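You operate a simulated robot arm through the tools that you are given. There is no shell and no other tool.

The job below is to be done with a simulated robot arm. You get a single attempt, and the scene is never put back.

Task
Move the tester's bobbin to the light box and switch the light on.
Fine: stand it on the middle of the glass; shut the tester lid again and switch the tester off. Set down upright: bobbin. Where these are worked on the way, their far stop is far enough and under half their travel is too little: tester lid.
Where things are to end (x, y in the base frame): bobbin within 30 mm of [360, -180].

The check looks at the end state, three seconds after you hand in, the way a careful person would. Anything else that was tipped, shoved, dropped, spilled or broken makes it a failure. Lids that push on must go on centred and level and be pressed home; caps that screw on are set level and turned clockwise until they are tight.

Robot
A 7-joint arm with a two-finger parallel gripper, fixed in place. Base frame: the origin is at the foot of the arm, x ahead of it, y to its left, z up; the work surface is at about z = 0. Readings come in mm, degrees, newtons and seconds.
With the tool pointing down near the work surface it reaches from about 240 to 620 mm from the base axis. Its first joint turns from -66.0 to 66.0 degrees. Payload 2.6 kg.
The TCP is the grasp point between the finger pads, 30 mm short of the fingertips. In the tool frame z runs along the fingers and y along their closing line. Largest opening 94 mm; finger width 28, thickness 10; the body of the gripper, 50 by 96 mm, starts 55 mm behind the TCP.
Orientation is told as [roll, pitch, yaw] about the base's x, y, z axes, in that order, counted from this pose: with the fingers straight down and closing along the base's y, the tool's x points along the base's -x, its y along +y and its z along -z.

Tools
- The arm moves only by the tool send_rows. Its argument "series" is a list of rows, each a list of 7 numbers: the gripper command, from -1 (shut) to 1 (fully open), values between in proportion, then the shift along the tool's x, y, z in units of 50 mm (1.0 is 50 mm), then the turn, a rotation vector about the tool's x, y, z in units of 8 degrees (1.0 is 8 degrees). In form: [[jaw, tx, ty, tz, wx, wy, wz], ...]. A call has 1 to 20 rows; each row shifts and turns the commanded pose from where the row before left it, along the tool's axes as they then stand. A call with a number of a shift or a turn outside -1 to 1 is refused whole. Rows are played at 5 a second. More than 50 mm and 8.6 degrees between two rows, or a gripper value outside its range, and nothing of the call is played. Where a pose cannot be reached the arm comes as near as it can. A force on the tool above 80 N (or 10 N above the force at the start of the call, whichever is more), or a blocked arm, ends the call early, and 0.2 s more pass. The fingers move at their own pace (about 72 mm/s each) and stop on an object; they squeeze with about 32 N. The grip force told is the motor's: it shows also when the fingers shut on nothing. Time passes only in rows, and 0.2 s behind the last, so rows that do not move let the fingers close. It gives the time, the measured TCP pose, the force on the tool (base axes), the opening and the grip force at its end, in the units of the frame above (readings bear some noise), with the torque about the TCP (base axes, N m) and any sound that the robot's microphone picked up, and new pictures: "show" is both (left out), scene, wrist or none.
- Cameras (640 x 400 px; columns grow to the right, rows downward): "scene" is fixed at [43.6, 446, 556.6]; the picture's right is [-0.66, -0.75, 0.00], its down [-0.48, 0.42, -0.77] and it looks along [0.58, -0.50, -0.64] (base axes); focal length 306 px, centre (320, 200). "wrist" rides on the gripper at [76, 14, -102] in the tool frame; the picture's right is [-0.18, 0.98, 0.00], its down [-0.75, -0.14, -0.64] and it looks along [-0.63, -0.12, 0.77] (tool axes); focal length 243 px, centre (320, 200).
- locate(camera, pixels): for up to 12 pixels [column, row] of the newest picture of that camera ("zoom" is the newest enlarged one), the place [x, y, z] in the base frame of the surface seen there, good to about 2 mm. It takes no simulated time.
- inspect(camera, box): a new picture of the part [left, top, right, bottom] of that camera's present view, enlarged. It takes no simulated time.
- sign_off(): hands the job in; it is judged then, once.

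Leave the gripper open and the arm clear of the work at the hand-in unless told otherwise.

The tools are called after "Emit:" as a command line: name --pt "numbers of a row" for each row, then --argument value for the rest, lists and objects as JSON in quotes. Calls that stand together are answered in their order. send_rows: Moves the arm, as the interface text tells. Its arguments: {"type":"object","properties":{"series":{"type":"array","items":{"type":"array","items":{"type":"number"}}},"show":{"type":"string","enum":["both","scene","wrist","none"]}},"required":["series"]} The other tools are called the same way: locate (camera, pixels) gives the place of the surface under pixels of a picture; inspect (camera, box) takes an enlarged picture of a part of a camera's view; sign_off () hands the job in.

At the start:

```text
time_s: 0.0
position: [347.7, 87.0, 328.1]
tool_rot: [0.0, 0.0, 0.0]
wrist_force: [0.3, 0.1, 0.5]
ft_torque: [-0.02, 0.0, 0.0]
width: 93.9
finger_force: 0.1
```

scene: 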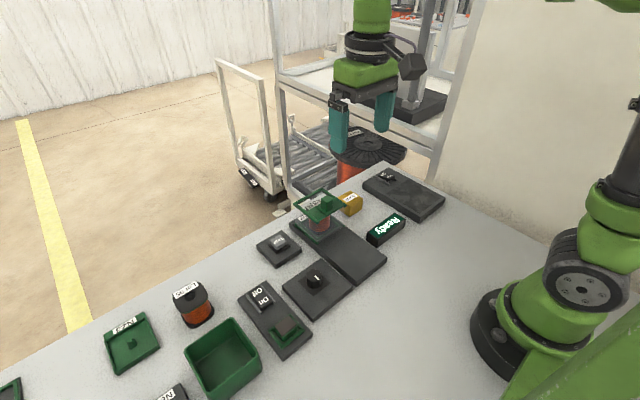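
wrist: 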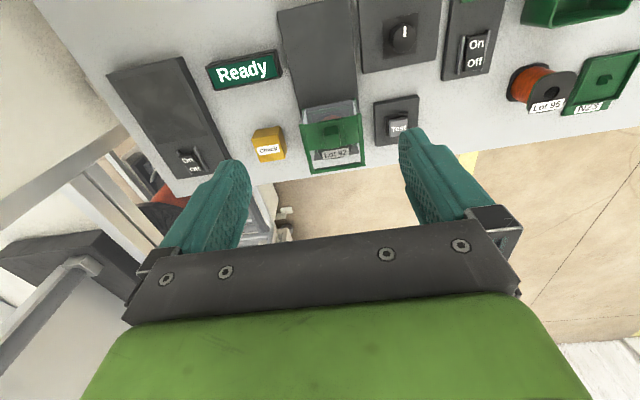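

I see several devices on the table: the tester with a green lid around (320,210) in the scene, a light box probably at (403,190) with an On/Off switch, and others. I'll enlarge parts to read them.

Emit:
inspect --camera "scene" --box '[240, 150, 460, 290]'

Emit:
inspect --camera "wrist" --box '[90, 0, 410, 200]'

Emit:
inspect --camera "scene" --box '[80, 230, 360, 400]'

Emit:
inspect --camera "wrist" --box '[350, 0, 640, 180]'

```text
2.86 times, centred on (350, 220) of scene
```

zoom: 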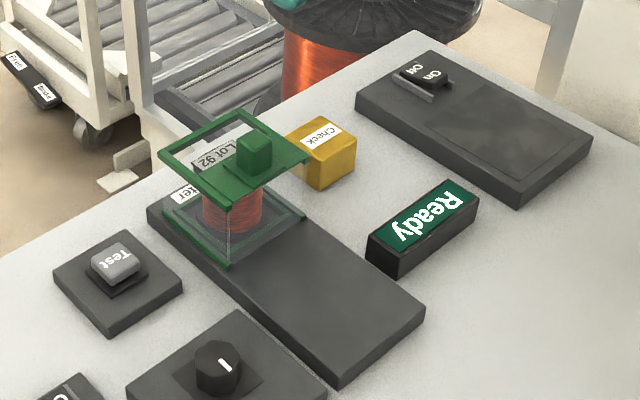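

```text
2.00 times, centred on (250, 100) of wrist
```

zoom: 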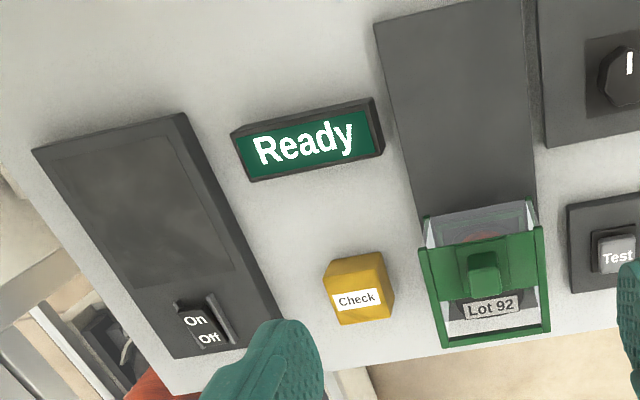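

```text
2.29 times, centred on (220, 315) of scene
```

zoom: 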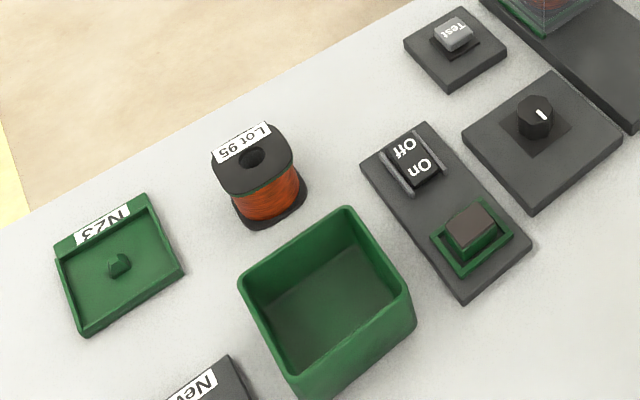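

```text
2.21 times, centred on (495, 90) of wrist
```

zoom: 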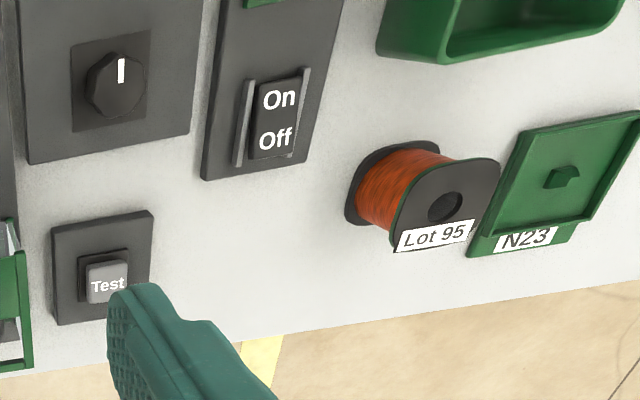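

Next I measure where the things are: tester lid, chamber, light box, switches, and so on.

Emit:
locate --camera "scene" --pixels '[[403, 193], [388, 176], [380, 178], [320, 206], [326, 201], [345, 253], [352, 203], [386, 229], [280, 246], [314, 280], [260, 298], [287, 327]]'

Emit:
locate --camera "wrist" --pixels '[[150, 90], [188, 160], [195, 168], [320, 60], [332, 132], [335, 155], [305, 125], [363, 120], [360, 172], [310, 172], [268, 140], [244, 70]]'

```text
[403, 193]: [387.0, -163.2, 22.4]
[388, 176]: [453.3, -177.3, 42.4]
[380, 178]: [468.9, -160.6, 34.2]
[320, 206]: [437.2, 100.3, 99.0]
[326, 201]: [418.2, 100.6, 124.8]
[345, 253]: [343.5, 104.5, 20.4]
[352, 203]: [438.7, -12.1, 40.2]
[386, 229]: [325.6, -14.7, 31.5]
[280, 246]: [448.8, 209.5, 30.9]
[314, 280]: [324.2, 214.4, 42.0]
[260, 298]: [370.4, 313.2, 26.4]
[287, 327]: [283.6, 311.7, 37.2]
```

```text
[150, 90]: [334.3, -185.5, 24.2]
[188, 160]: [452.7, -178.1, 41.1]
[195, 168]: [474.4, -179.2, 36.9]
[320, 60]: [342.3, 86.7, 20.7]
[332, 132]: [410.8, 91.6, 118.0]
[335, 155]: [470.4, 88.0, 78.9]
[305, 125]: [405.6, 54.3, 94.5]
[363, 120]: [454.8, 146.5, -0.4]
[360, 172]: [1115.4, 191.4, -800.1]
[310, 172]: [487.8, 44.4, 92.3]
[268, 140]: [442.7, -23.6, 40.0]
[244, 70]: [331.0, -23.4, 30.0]
```

I'll zoom in further on the tester chamber to understand its lid (hinged or sliding) and geometry.

Emit:
inspect --camera "scene" --box '[285, 180, 365, 250]'

Emit:
inspect --camera "wrist" --box '[280, 80, 390, 180]'

```text
5.71 times, centred on (325, 215) of scene
```

zoom: 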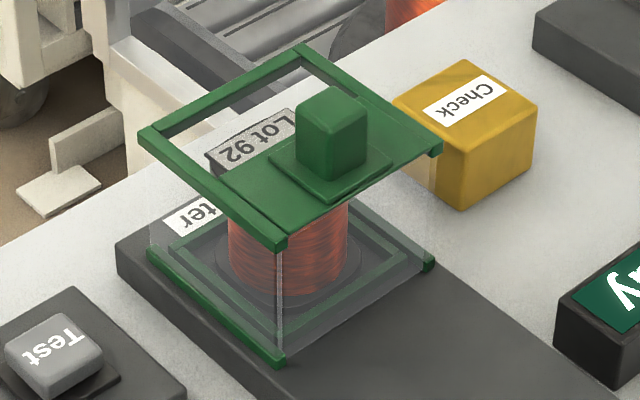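

```text
4.00 times, centred on (335, 130) of wrist
```

zoom: 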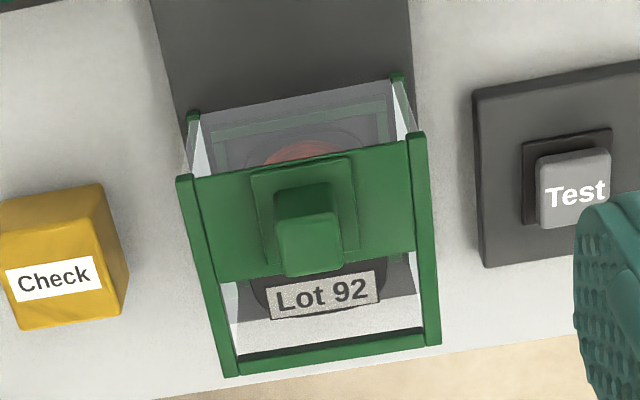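

Measuring lid points on the newest (wrist) enlargement: the panel corners, rails, knob and label.

Emit:
locate --camera "zoom" --pixels '[[185, 180], [420, 140], [232, 370], [435, 340], [310, 250], [310, 205], [230, 200], [230, 260], [390, 230], [325, 295], [320, 330], [330, 358]]'

Emit:
inspect --camera "wrist" --box '[300, 95, 370, 145]'

```text
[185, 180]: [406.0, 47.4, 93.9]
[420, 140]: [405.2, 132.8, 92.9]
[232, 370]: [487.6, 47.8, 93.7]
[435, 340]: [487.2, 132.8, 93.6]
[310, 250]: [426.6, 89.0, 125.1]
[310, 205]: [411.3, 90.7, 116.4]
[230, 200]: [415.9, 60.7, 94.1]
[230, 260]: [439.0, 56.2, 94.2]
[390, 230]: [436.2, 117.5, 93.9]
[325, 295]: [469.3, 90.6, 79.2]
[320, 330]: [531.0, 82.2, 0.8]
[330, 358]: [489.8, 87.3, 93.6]
```

```text
8.00 times, centred on (335, 120) of wrist
```

zoom: 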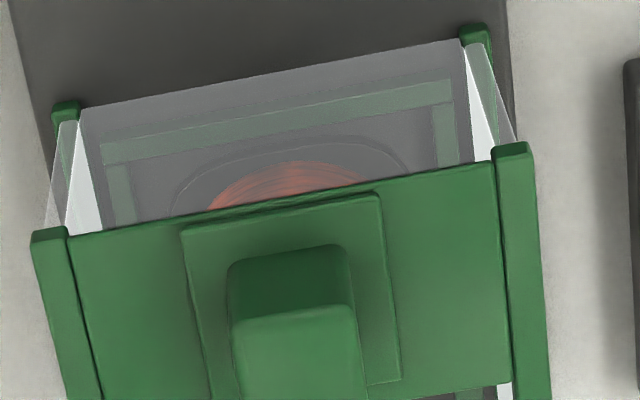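

The lid has a knob near (418,90,125) and rails at y≈48 and 133, top z≈94. Now I look closely at the switches.

Emit:
inspect --camera "scene" --box '[230, 270, 320, 365]'

Emit:
inspect --camera "scene" --box '[355, 155, 455, 230]'

Emit:
inspect --camera "wrist" --box '[440, 0, 520, 90]'

Emit:
inspect --camera "scene" --box '[0, 300, 200, 400]'

```text
4.21 times, centred on (275, 318) of scene
```

zoom: 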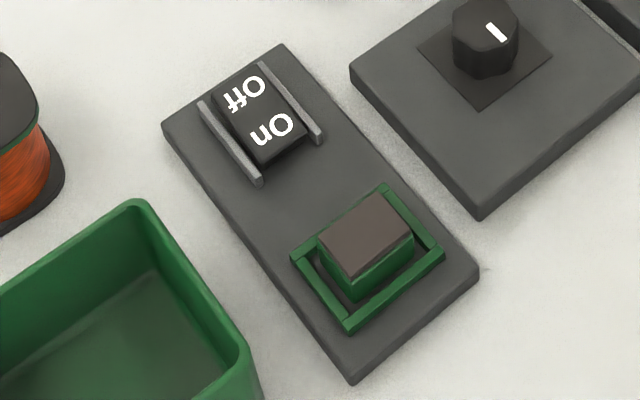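

```text
5.33 times, centred on (405, 192) of scene
```

zoom: 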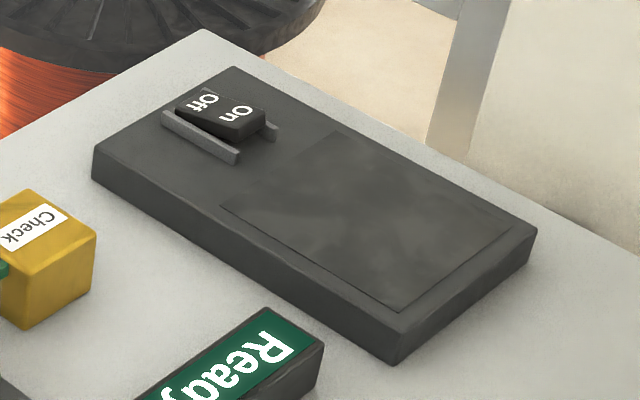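

```text
4.44 times, centred on (480, 45) of wrist
```

zoom: 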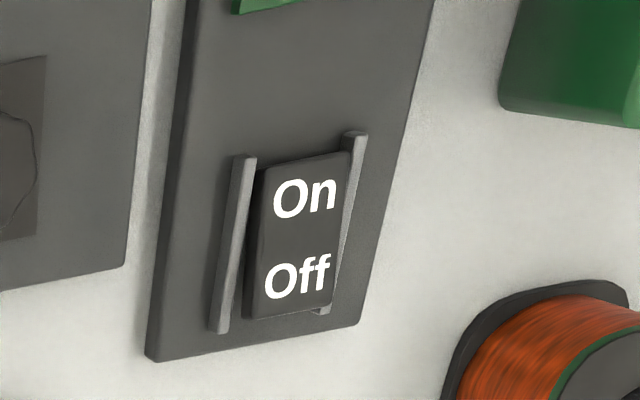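

```text
3.20 times, centred on (100, 350) of scene
```

zoom: 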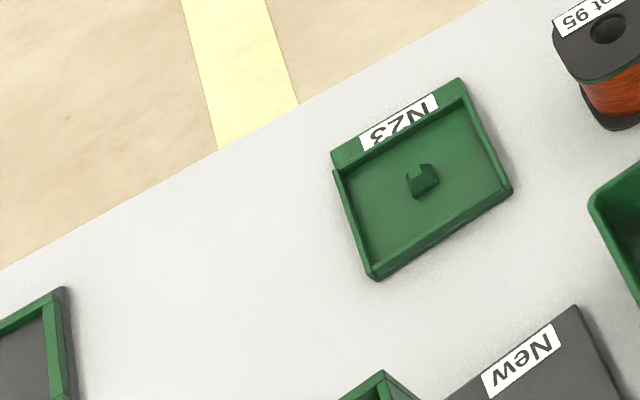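

Light box rocker appears with its "Off" end down. To be sure which switch belongs to the tester, I'll look at the rest of the table on the left with the wrist camera: move 250 mm to +y and 50 mm back at the same height (clear of everything).

Emit:
send_rows --pt "1 0.2 1 0 0 0 0" --pt "1 0.2 1 0 0 0 0" --pt "1 0.2 1 0 0 0 0" --pt "1 0.2 1 0 0 0 0" --pt "1 0.2 1 0 0 0 0" --show "both"

```text
refused: row 1 steps farther than a row can; nothing moved
```

The combined shift exceeded 50 mm; I'll use smaller steps.

Emit:
send_rows --pt "1 0.2 0.9 0 0 0 0" --pt "1 0.2 0.9 0 0 0 0" --pt "1 0.2 0.9 0 0 0 0" --pt "1 0.2 0.9 0 0 0 0" --pt "1 0.2 0.9 0 0 0 0" --show "both"

```text
time_s: 1.2
position: [297.2, 311.7, 328.8]
tool_rot: [0.0, 0.0, 0.0]
wrist_force: [0.5, 0.2, -0.3]
ft_torque: [0.02, -0.01, -0.01]
width: 94.1
finger_force: 0.1
```

scene: 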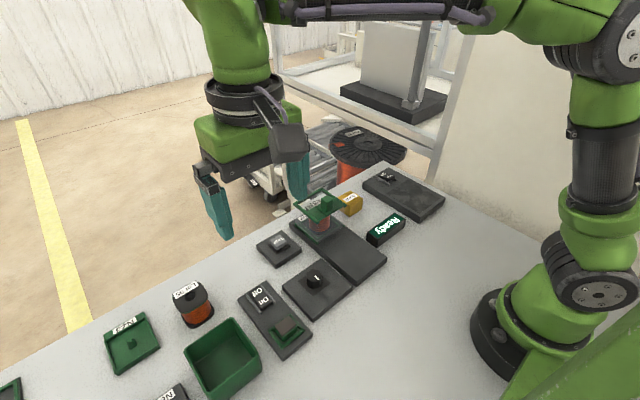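
wrist: 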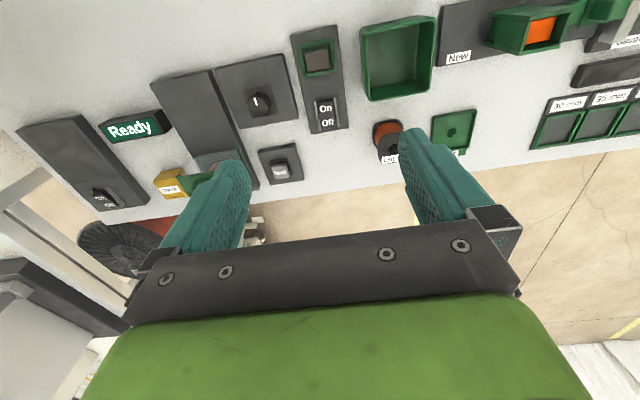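

Emit:
inspect --camera "wrist" --box '[240, 0, 480, 180]'

Emit:
inspect --camera "wrist" --box '[430, 0, 640, 160]'

```text
2.22 times, centred on (360, 90) of wrist
```

zoom: 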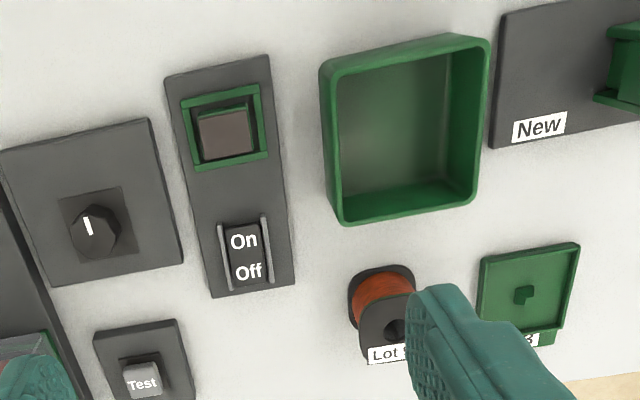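

```text
2.50 times, centred on (535, 80) of wrist
```

zoom: 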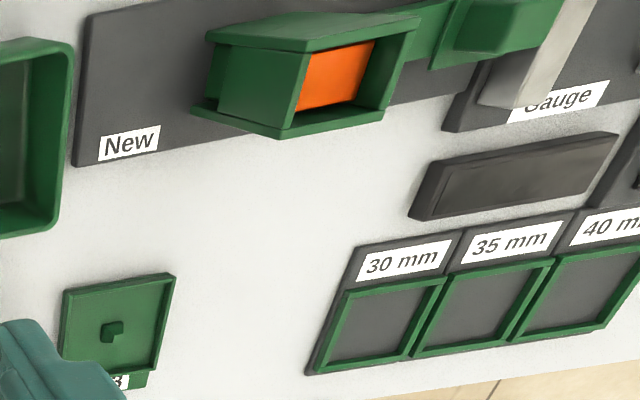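

There are more units to the left (New, Gauge, 30/35/40 mm bins). I'll go on to see everything: further left, back, and up.

Emit:
send_rows --pt "1 0.5 0.8 0 0 0 0" --pt "1 0.5 0.8 0 0 0 0" --pt "1 0.5 0 -0.8 0 0 0" --pt "1 0 0.8 -0.5 0 0 0" --show "wrist"

```text
time_s: 2.2
position: [222.0, 431.1, 391.8]
tool_rot: [0.0, -0.2, 0.0]
wrist_force: [-0.7, -0.9, -0.4]
ft_torque: [-0.02, 0.02, 0.01]
width: 94.1
finger_force: 0.0
```

wrist: 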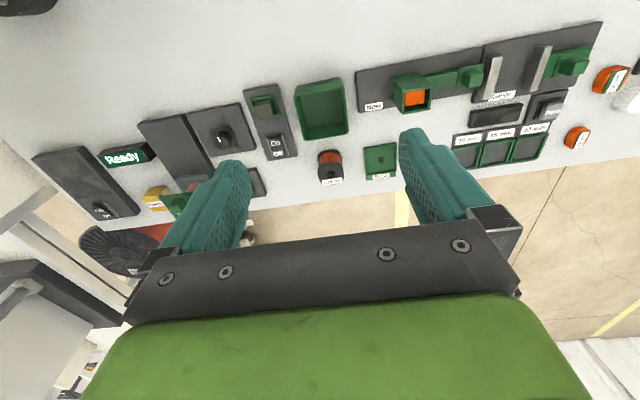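

Emit:
inspect --camera "wrist" --box '[440, 20, 640, 180]'

Emit:
inspect --camera "wrist" --box '[0, 60, 320, 260]'

```text
2.50 times, centred on (540, 100) of wrist
```

zoom: 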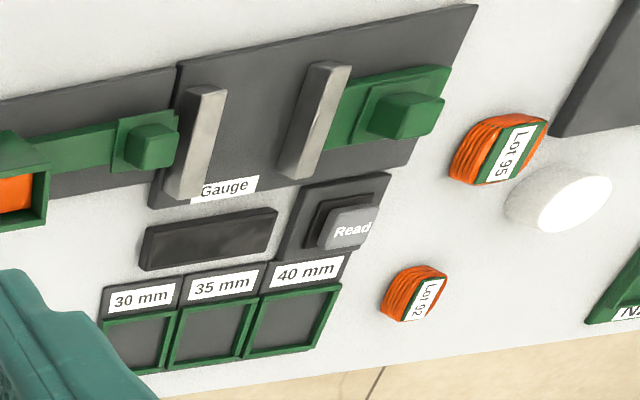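

```text
2.00 times, centred on (160, 160) of wrist
```

zoom: 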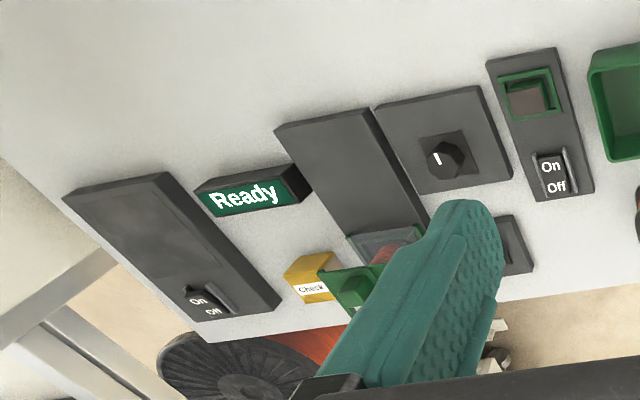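

Still one unit at the far right of this picture (a dark plate). I'll move a bit further and turn the view to the left by yaw to see it.

Emit:
send_rows --pt "1 0 0 0 0 0 -1" --pt "1 0 0 0 0 0 -1" --pt "1 0 0 0 0 0 -1" --pt "1 0 0 0 0 0 -1" --show "wrist"

```text
time_s: 3.2
position: [221.2, 432.3, 393.8]
tool_rot: [0.0, 0.0, 32.2]
wrist_force: [-0.4, 0.0, -0.6]
ft_torque: [0.0, 0.0, 0.02]
width: 94.1
finger_force: 0.0
```

wrist: 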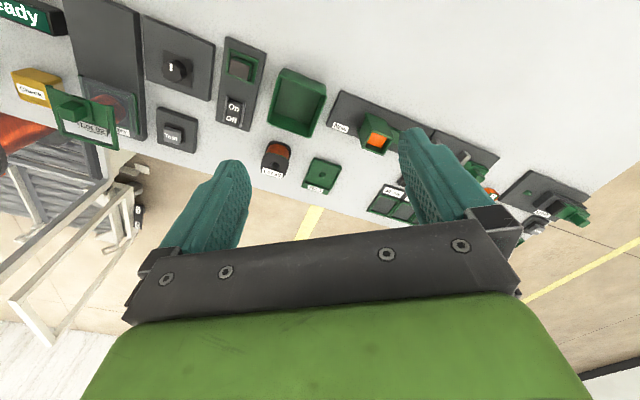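

Emit:
inspect --camera "wrist" --box '[400, 100, 640, 250]'

Emit:
inspect --camera "wrist" --box '[0, 0, 340, 212]'

```text
2.67 times, centred on (520, 175) of wrist
```

zoom: 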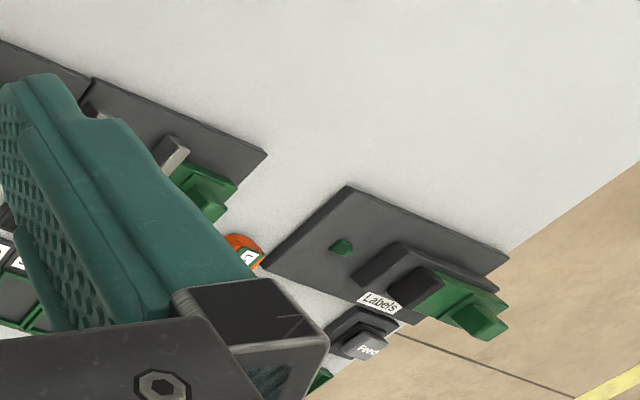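

```text
1.88 times, centred on (170, 106) of wrist
```

zoom: 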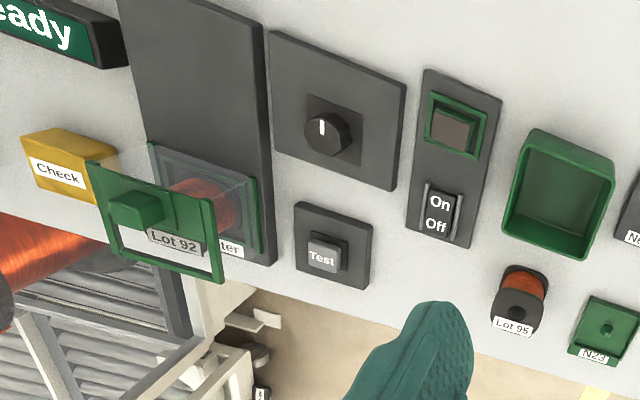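

Now a closer look at the On/Off rocker unit near (370,313) and the dial: unwind the yaw, then descend to about z=210.

Emit:
send_rows --pt "1 0 0 0 0 0 1" --pt "1 0 0 0 0 0 1" --pt "1 0 0 0 0 0 1" --pt "1 0 0 0 0 0 1" --pt "1 0 -0.6 0.75 0 0 0" --pt "1 0 -0.6 0.75 0 0 0" --pt "1 0 -0.6 0.75 0 0 0" --pt "1 0 -0.2 0.9 0 0 0" --show "wrist"

```text
time_s: 5.0
position: [221.6, 330.3, 236.9]
tool_rot: [0.0, 0.0, -0.1]
wrist_force: [0.4, -0.8, -0.1]
ft_torque: [-0.02, 0.03, -0.02]
width: 94.1
finger_force: 0.1
```

wrist: 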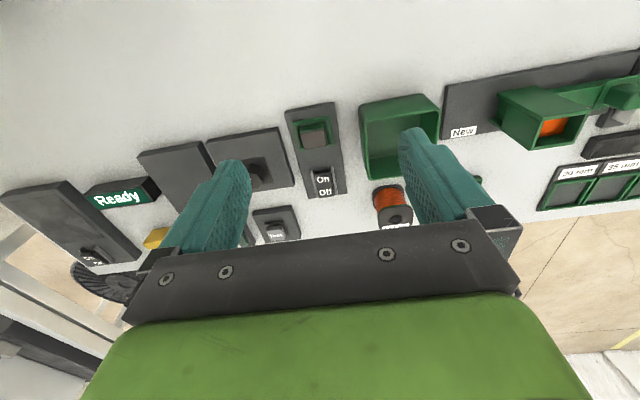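

Emit:
inspect --camera "wrist" --box '[270, 90, 370, 210]'

Emit:
inspect --camera "scene" --box '[238, 275, 298, 325]'

```text
3.33 times, centred on (320, 150) of wrist
```

zoom: 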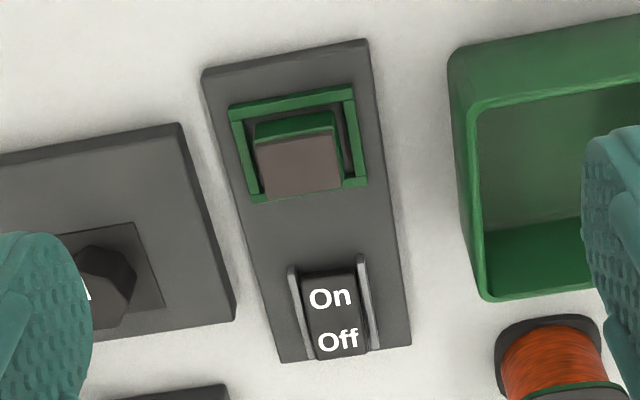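

```text
8.00 times, centred on (268, 300) of scene
```

zoom: 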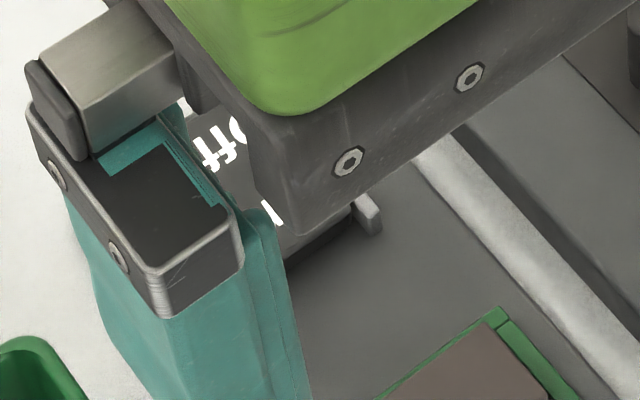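

Measuring the heights of the rocker's On and Off ends here, and of the light-box rocker.

Emit:
locate --camera "wrist" --pixels '[[322, 174], [323, 177], [324, 183], [325, 188], [326, 193], [326, 197], [311, 130], [313, 140], [303, 118], [318, 160]]'

Emit:
locate --camera "scene" --pixels '[[383, 174], [386, 175], [390, 176], [394, 177], [397, 178], [399, 181]]'

```text
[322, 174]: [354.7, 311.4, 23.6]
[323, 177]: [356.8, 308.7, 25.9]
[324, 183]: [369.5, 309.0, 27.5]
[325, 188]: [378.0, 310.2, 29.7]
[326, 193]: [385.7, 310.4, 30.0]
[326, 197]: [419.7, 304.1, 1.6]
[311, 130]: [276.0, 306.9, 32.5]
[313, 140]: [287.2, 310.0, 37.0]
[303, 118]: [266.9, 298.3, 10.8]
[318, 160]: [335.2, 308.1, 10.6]
```

```text
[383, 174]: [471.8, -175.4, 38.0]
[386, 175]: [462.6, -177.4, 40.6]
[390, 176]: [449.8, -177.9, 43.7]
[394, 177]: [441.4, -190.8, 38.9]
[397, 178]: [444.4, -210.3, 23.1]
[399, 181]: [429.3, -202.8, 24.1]
```

The rocker at (370,310): On end z≈25, Off end z≈30, so that unit is switched on, while the light box has its Off end low (off). Next, a close look at the tester's lid from in front: move to about (300,117,230).

Emit:
send_rows --pt "1 -0.3 -0.9 0 0 0 0" --pt "1 -0.3 -0.9 0 0 0 0" --pt "1 -0.3 -0.9 0 0 0 0" --pt "1 -0.3 -0.9 0 0 0 0" --pt "1 -0.2 -0.7 0 0 0 0" --show "both"

```text
time_s: 6.2
position: [290.9, 116.5, 236.2]
tool_rot: [0.0, 0.0, 0.0]
wrist_force: [0.1, -0.3, 0.3]
ft_torque: [-0.03, 0.04, -0.03]
width: 94.1
finger_force: 0.1
```

scene: 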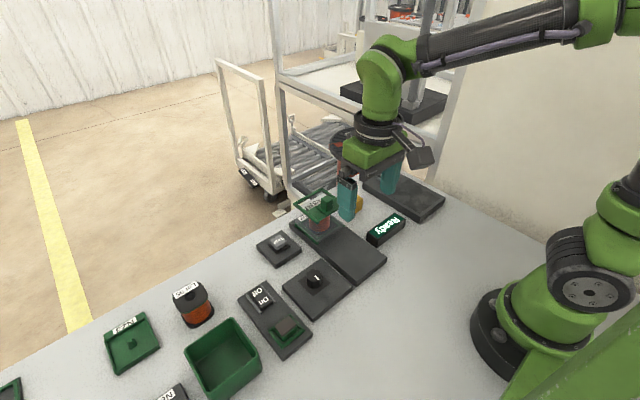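
wrist: 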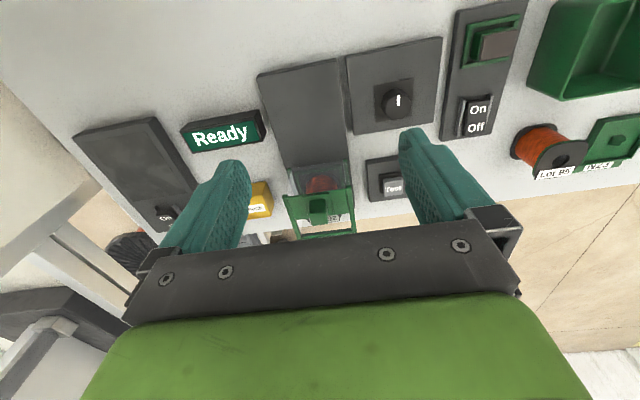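

Emit:
inspect --camera "wrist" --box '[270, 150, 370, 245]'

Emit:
inspect --camera "scene" --box '[285, 180, 365, 250]'

```text
4.21 times, centred on (320, 198) of wrist
```

zoom: 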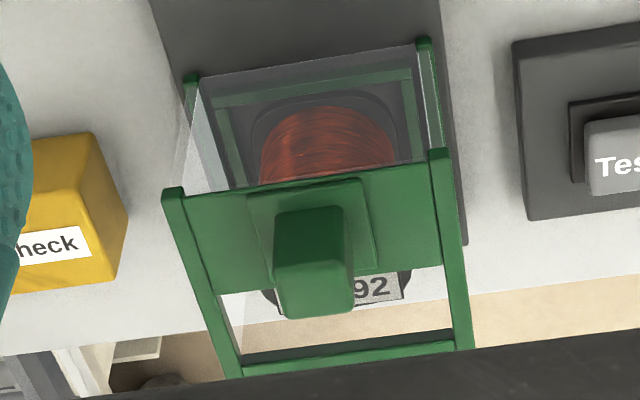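

```text
5.71 times, centred on (325, 215) of scene
```

zoom: 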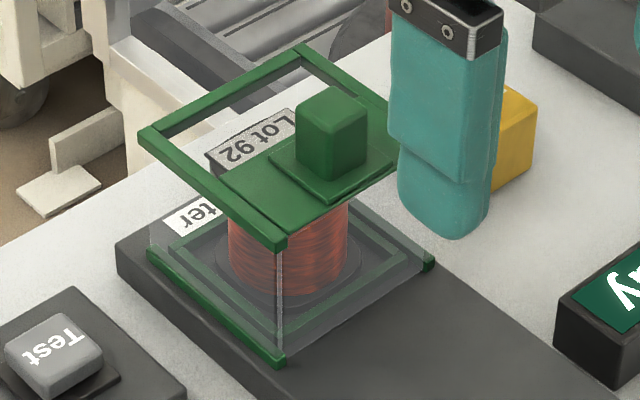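

Now I'll measure the spare bobbin (Lot 95, same shape probably) to learn the bobbin's size, and points in the chamber.

Emit:
inspect --camera "scene" --box '[160, 265, 230, 335]'

Emit:
inspect --camera "scene" --box '[295, 185, 355, 245]'

```text
5.71 times, centred on (195, 300) of scene
```

zoom: 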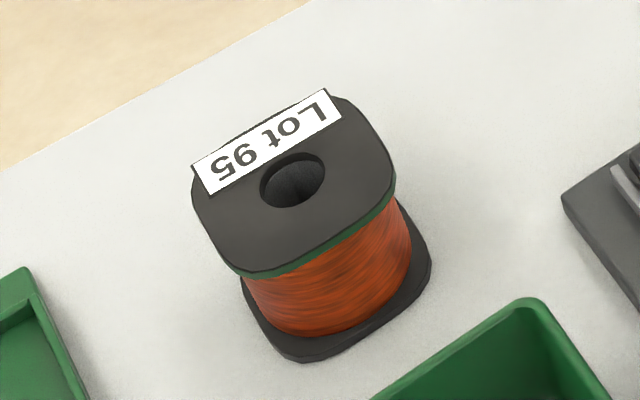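

```text
6.67 times, centred on (325, 215) of scene
```

zoom: 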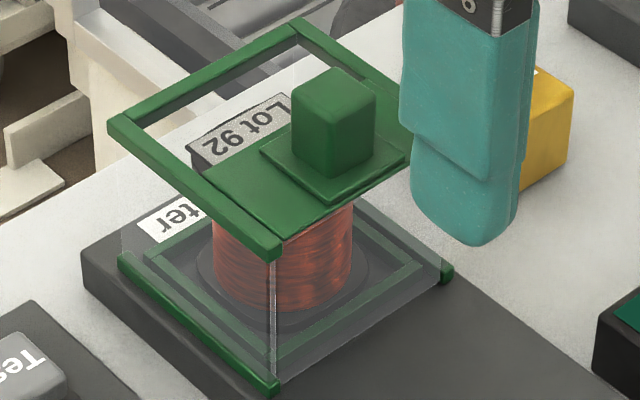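

Emit:
locate --camera "scene" --pixels '[[173.5, 297.8], [195.7, 281.5], [207.2, 296.5], [182.5, 311.8], [203, 303], [191, 291], [191.5, 327], [213.5, 311], [181, 303], [200, 294], [200, 312]]'

Emit:
locate --camera "zoom" --pixels '[[191, 150], [285, 97], [205, 165], [240, 135], [120, 125], [298, 22], [278, 252], [335, 75], [335, 160], [270, 155], [360, 185], [270, 385]]'

```text
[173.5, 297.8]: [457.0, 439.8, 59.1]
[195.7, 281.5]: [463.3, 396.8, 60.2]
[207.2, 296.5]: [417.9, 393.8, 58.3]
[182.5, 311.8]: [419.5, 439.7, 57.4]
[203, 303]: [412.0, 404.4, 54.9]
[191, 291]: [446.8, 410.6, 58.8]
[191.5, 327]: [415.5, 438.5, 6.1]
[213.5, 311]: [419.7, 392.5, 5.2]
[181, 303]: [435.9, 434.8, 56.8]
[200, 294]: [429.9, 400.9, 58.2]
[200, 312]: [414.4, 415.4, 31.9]
```

```text
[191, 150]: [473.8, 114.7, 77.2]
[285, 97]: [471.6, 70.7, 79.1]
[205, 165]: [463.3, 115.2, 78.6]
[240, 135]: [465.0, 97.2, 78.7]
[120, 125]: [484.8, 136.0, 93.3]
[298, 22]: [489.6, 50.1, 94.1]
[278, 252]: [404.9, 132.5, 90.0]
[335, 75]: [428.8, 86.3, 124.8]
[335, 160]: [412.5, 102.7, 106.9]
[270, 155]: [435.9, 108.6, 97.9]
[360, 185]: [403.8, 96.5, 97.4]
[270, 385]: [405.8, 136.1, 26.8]
```

The bobbin is about 50 × 50 × 58 mm, and Lot 92 stands near (448,92). Now I measure the knob and the rails precisely in a wrist enlargement.

Emit:
inspect --camera "wrist" --box '[280, 160, 360, 240]'

```text
5.00 times, centred on (320, 200) of wrist
```

zoom: 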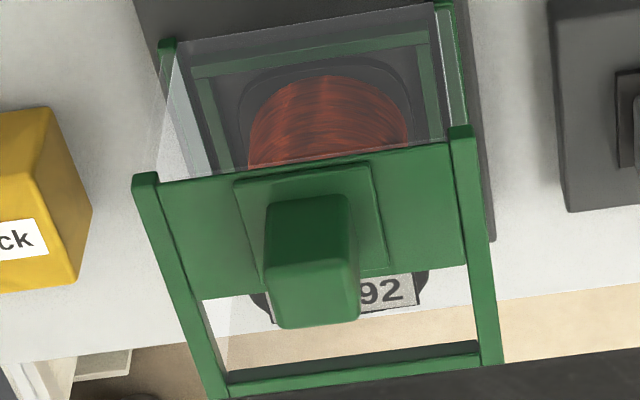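

Emit:
locate --camera "zoom" --pixels '[[275, 268], [350, 262], [282, 320], [350, 315], [312, 290], [310, 225], [142, 180], [155, 178], [456, 133], [468, 133], [205, 290], [465, 260]]'

Emit:
locate --camera "zoom" --pixels '[[170, 190], [445, 160], [240, 190], [365, 170], [230, 288], [440, 262], [235, 365], [470, 340], [220, 320], [480, 300], [345, 378], [345, 360]]'

```text
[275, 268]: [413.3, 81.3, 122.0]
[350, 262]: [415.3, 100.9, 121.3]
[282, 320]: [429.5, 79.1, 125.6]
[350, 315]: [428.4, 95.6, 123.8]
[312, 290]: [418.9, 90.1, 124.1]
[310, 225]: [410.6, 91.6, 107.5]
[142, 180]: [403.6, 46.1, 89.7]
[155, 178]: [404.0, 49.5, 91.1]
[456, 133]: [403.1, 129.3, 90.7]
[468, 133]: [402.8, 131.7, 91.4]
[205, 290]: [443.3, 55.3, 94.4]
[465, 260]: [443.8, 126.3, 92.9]
```

```text
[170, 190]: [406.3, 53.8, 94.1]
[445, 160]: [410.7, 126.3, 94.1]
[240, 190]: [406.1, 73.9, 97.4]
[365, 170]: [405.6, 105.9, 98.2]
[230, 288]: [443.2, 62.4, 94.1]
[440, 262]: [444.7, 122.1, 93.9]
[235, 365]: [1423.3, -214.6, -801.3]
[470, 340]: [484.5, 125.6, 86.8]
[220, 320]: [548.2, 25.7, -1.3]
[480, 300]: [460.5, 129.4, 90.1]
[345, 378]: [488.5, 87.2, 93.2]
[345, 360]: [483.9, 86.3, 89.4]
```

The lid panel sits level at z≈94 between rails (inner edges y≈52 and 128), knob x 411–430, y 79–101, top z 125. I'll go above the knob with a half-open hand, then lower to TCP z≈131 (fingertips ≈101, above the knob's foot plate at 98).

Emit:
send_rows --pt "0.06 -0.648 -0.1325 0 0 0 0" --pt "0.06 -0.648 -0.1325 0 0 0 0" --pt "0.06 -0.648 -0.1325 0 0 0 0" --pt "0.06 -0.648 -0.1325 0 0 0 0" --pt "0.06 0 0 0.6 0 0 0" --pt "0.06 0 0 0.6 0 0 0" --pt "0.06 0 0 0 0 0 0" --show "both"

```text
time_s: 7.8
position: [421.9, 91.0, 176.1]
tool_rot: [0.0, 0.0, 0.0]
wrist_force: [-0.4, 0.4, -0.2]
ft_torque: [0.01, -0.04, -0.01]
width: 49.8
finger_force: 0.0
```

scene: 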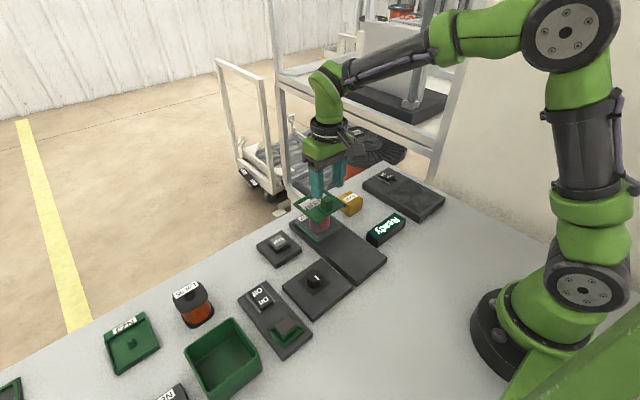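
wrist: 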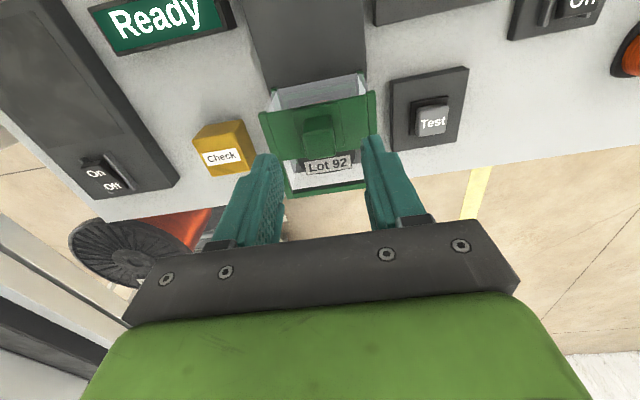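

Positions agree. One more enlargement of the lid before descending.

Emit:
inspect --camera "wrist" --box '[250, 60, 390, 205]'

Emit:
inspect --camera "scene" --box '[280, 150, 370, 250]'

```text
2.76 times, centred on (320, 132) of wrist
```

zoom: 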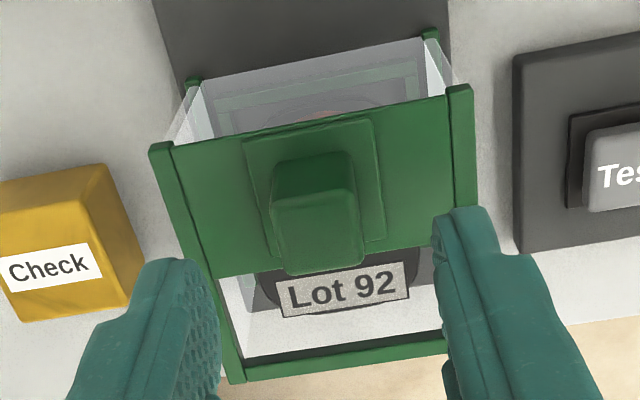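

```text
4.00 times, centred on (325, 200) of scene
```

zoom: 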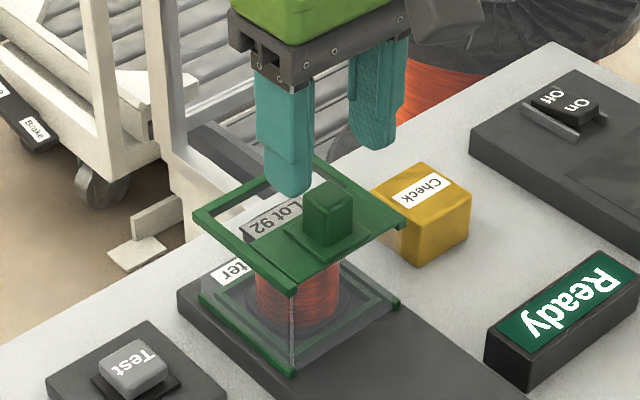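

Lower 45 mm and close on the knob.

Emit:
send_rows --pt "0.06 0.01 0 0.45 0 0 0" --pt "0.06 0.01 -0.01 0.45 0 0 0" --pt "0.06 0 0 0 0 0 0" --pt "-1 0 0 0 0 0 0" --pt "-1 0 0 0 0 0 0" --pt "-1 0 0 0 0 0 0" --show "both"

```text
time_s: 9.2
position: [421.0, 90.4, 131.1]
tool_rot: [-0.1, 0.1, 0.0]
wrist_force: [0.2, -2.8, -3.7]
ft_torque: [0.14, -0.46, -0.03]
width: 21.9
finger_force: 44.7
```

scene: 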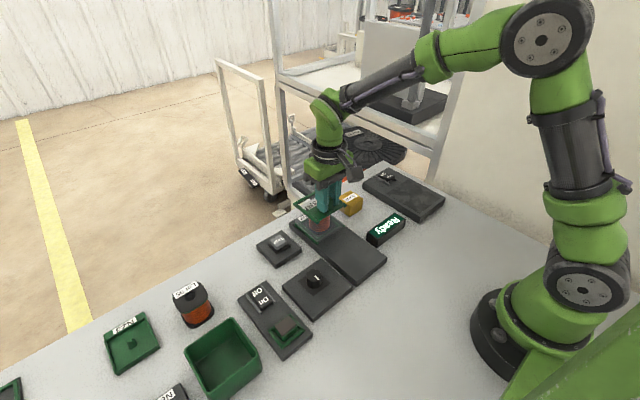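
wrist: 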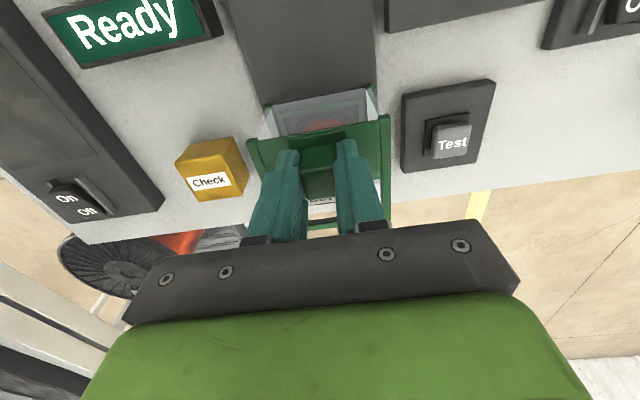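

The knob is gripped (21.9 mm). Now a gentle trial pull of 6 mm toward −x, reading the force.

Emit:
send_rows --pt "-1 0.04 0 0 0 0 0" --pt "-1 0.04 0 0 0 0 0" --pt "-1 0.04 0 0 0 0 0" --show "none"

```text
time_s: 10.0
position: [414.5, 89.8, 129.9]
tool_rot: [0.1, -0.1, 0.0]
wrist_force: [1.6, -2.7, 1.7]
ft_torque: [-0.15, 0.82, 0.03]
width: 21.9
finger_force: 44.7
```

It moved with little force. I check with a picture that the panel itself slid.

Emit:
inspect --camera "scene" --box '[280, 170, 370, 250]'

Emit:
inspect --camera "wrist" --box '[230, 70, 410, 240]'

```text
5.00 times, centred on (325, 210) of scene
```

zoom: 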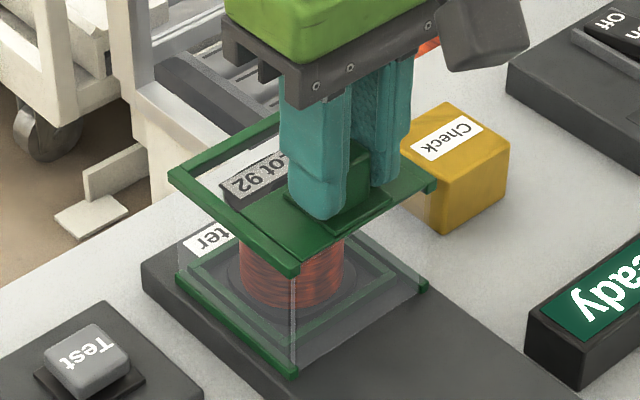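

```text
2.35 times, centred on (320, 155) of wrist
```

zoom: 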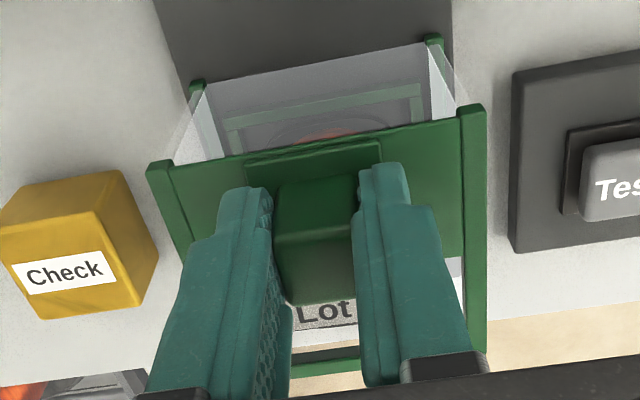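

I compare coordinates to see whether the panel or the whole tester moved.

Emit:
locate --camera "zoom" --pixels '[[160, 165], [473, 108], [200, 165], [430, 132], [315, 155], [320, 190], [320, 235], [200, 88], [432, 42], [345, 365], [560, 140], [55, 275]]'

Emit:
locate --camera "scene" --pixels '[[283, 240], [320, 248], [386, 250], [345, 253]]'

```text
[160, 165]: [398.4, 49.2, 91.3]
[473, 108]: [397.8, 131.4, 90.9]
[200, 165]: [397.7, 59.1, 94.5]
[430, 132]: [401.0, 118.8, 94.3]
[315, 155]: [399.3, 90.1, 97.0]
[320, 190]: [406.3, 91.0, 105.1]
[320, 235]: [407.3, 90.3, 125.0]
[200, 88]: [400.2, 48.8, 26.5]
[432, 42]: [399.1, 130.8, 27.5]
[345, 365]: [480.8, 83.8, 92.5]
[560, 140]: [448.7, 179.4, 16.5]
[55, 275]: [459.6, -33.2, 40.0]
```

```text
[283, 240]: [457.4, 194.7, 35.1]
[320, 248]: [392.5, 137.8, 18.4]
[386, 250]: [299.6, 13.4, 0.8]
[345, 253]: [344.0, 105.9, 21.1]
```

The rails and bottom edges all moved about 6 mm (x 404→398), so the whole glass hood slides along the long plate — or the tester was shoved. I compare with the same enlargement as at the start to see whether the base plate stayed.

Emit:
inspect --camera "scene" --box '[240, 150, 460, 290]'

```text
2.86 times, centred on (350, 220) of scene
```

zoom: 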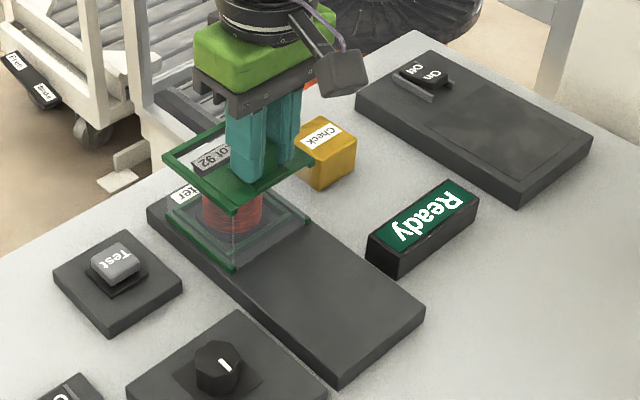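

The base plate has not moved (its corners are at the same pixels), so the lid is a glass hood sliding toward the robot along the plate. I continue slowly 10 mm more and check that the bobbin stays put.

Emit:
send_rows --pt "-1 0.05 0 0 0 0 0" --pt "-1 0.05 0 0 0 0 0" --pt "-1 0.05 0 0 0 0 0" --pt "-1 0.05 0 0 0 0 0" --show "none"

Emit:
inspect --camera "scene" --box '[280, 170, 370, 250]'

```text
time_s: 11.0
position: [404.7, 88.8, 131.8]
tool_rot: [-0.1, -0.1, -0.1]
wrist_force: [1.5, -3.9, 4.5]
ft_torque: [-0.04, 1.06, 0.07]
width: 21.6
finger_force: 44.9
```

```text
5.00 times, centred on (325, 210) of scene
```

zoom: 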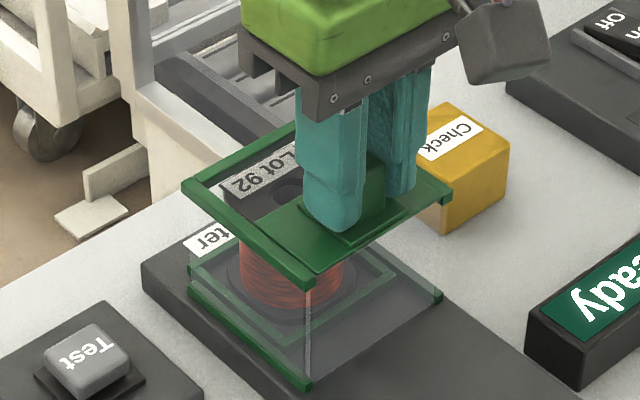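

The hood slides and the bobbin stays in its nest. I keep pulling 60 mm more.

Emit:
send_rows --pt "-1 0.15 0.01 0 0 0 0" --pt "-1 0.15 0.01 0 0 0 0" --pt "-1 0.15 0 0 0 0 0" --pt "-1 0.15 0 0 0 0 0" --pt "-1 0.15 0 0 0 0 0" --pt "-1 0.15 0 0 0 0 0" --pt "-1 0.15 0 0 0 0 0" --pt "-1 0.15 0 0 0 0 0" --show "scene"

```text
time_s: 12.8
position: [344.1, 90.9, 131.7]
tool_rot: [-0.1, -0.2, -0.1]
wrist_force: [0.7, -19.6, 19.3]
ft_torque: [-0.11, 0.39, 0.01]
width: 21.8
finger_force: 45.1
```

scene: 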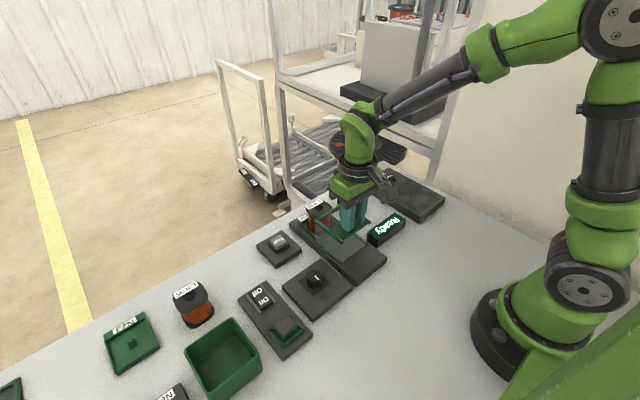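

Side loads of about 20 N have built up (rail constrains the knob). I relieve them by shifting −1 mm in y and +0.8 mm up, without further pulling.

Emit:
send_rows --pt "-1 0 -0.02 -0.015 0 0 0" --pt "-1 0 0 0 0 0 0" --show "none"

Emit:
inspect --camera "scene" --box '[280, 170, 400, 290]'

```text
time_s: 13.4
position: [344.5, 89.8, 130.8]
tool_rot: [-0.1, -0.1, 0.1]
wrist_force: [1.6, -12.4, 7.8]
ft_torque: [-0.24, -1.44, -0.22]
width: 21.9
finger_force: 45.3
```

```text
3.33 times, centred on (340, 230) of scene
```

zoom: 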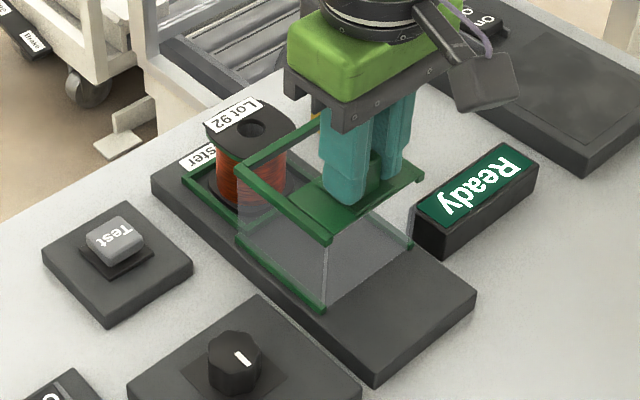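

The hood has slid 76 mm, and the bobbin is nearly uncovered. I pull further in 6 mm steps, easing the side force a little more.

Emit:
send_rows --pt "-1 0.12 -0.02 -0.01 0 0 0" --pt "-1 0.12 -0.01 0 0 0 0" --pt "-1 0.12 0 0 0 0 0" --show "none"

```text
time_s: 14.2
position: [325.2, 90.9, 130.9]
tool_rot: [0.2, 0.2, 0.0]
wrist_force: [1.4, 3.2, -12.2]
ft_torque: [-0.12, -0.85, -0.17]
width: 22.1
finger_force: 45.2
```

96 mm so far with no end stop felt. A few more millimetres, lowering slightly to ease the upward pull.

Emit:
send_rows --pt "-1 0.08 0 0.008 0 0 0" --pt "-1 0.08 0 0.005 0 0 0" --show "both"

```text
time_s: 14.8
position: [317.7, 90.6, 130.9]
tool_rot: [0.2, 0.2, 0.1]
wrist_force: [1.1, 12.7, -11.5]
ft_torque: [-0.12, 1.1, 0.08]
width: 21.7
finger_force: 45.6
```

scene: 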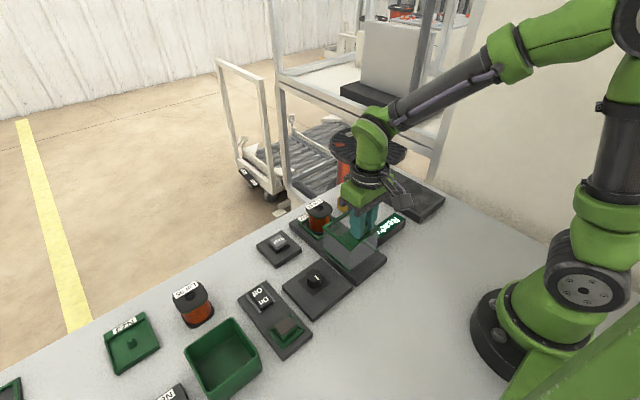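
wrist: 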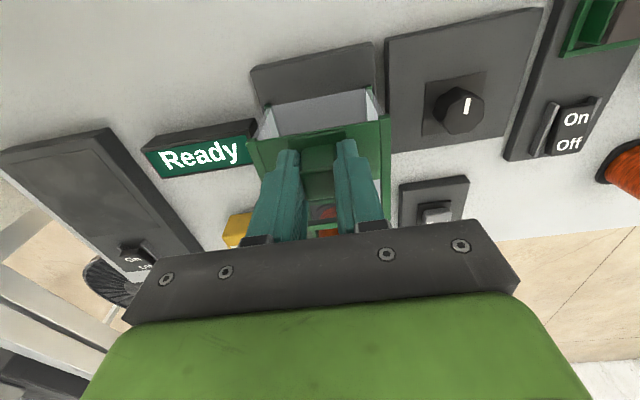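

The hood is about 103 mm back, far enough. I open the hand and rise to z≈215.

Emit:
send_rows --pt "0.06 0 0 0 0 0 0" --pt "0.06 0 0 0 0 0 0" --pt "0.06 0 0 0 0 0 0" --pt "0.06 0 0 -0.8 0 0 0" --pt "0.06 0 0 -0.9 0 0 0" --pt "0.06 0 0 0 0 0 0" --show "both"

```text
time_s: 16.2
position: [318.5, 88.6, 217.3]
tool_rot: [0.0, -0.1, 0.0]
wrist_force: [0.6, 0.1, 0.0]
ft_torque: [-0.02, 0.03, 0.0]
width: 49.9
finger_force: 0.1
```

scene: 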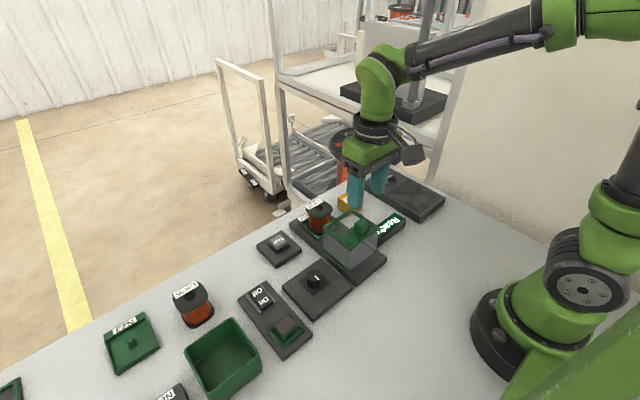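
wrist: 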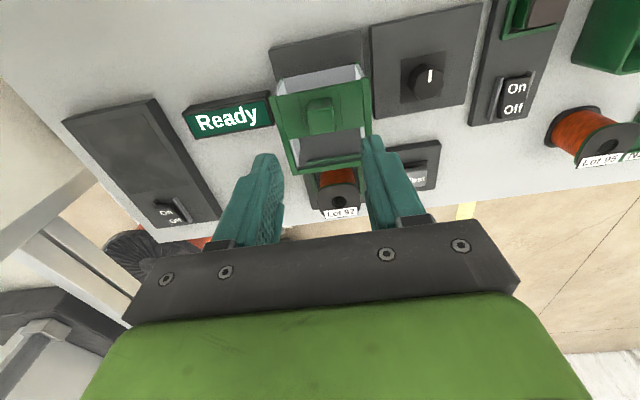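

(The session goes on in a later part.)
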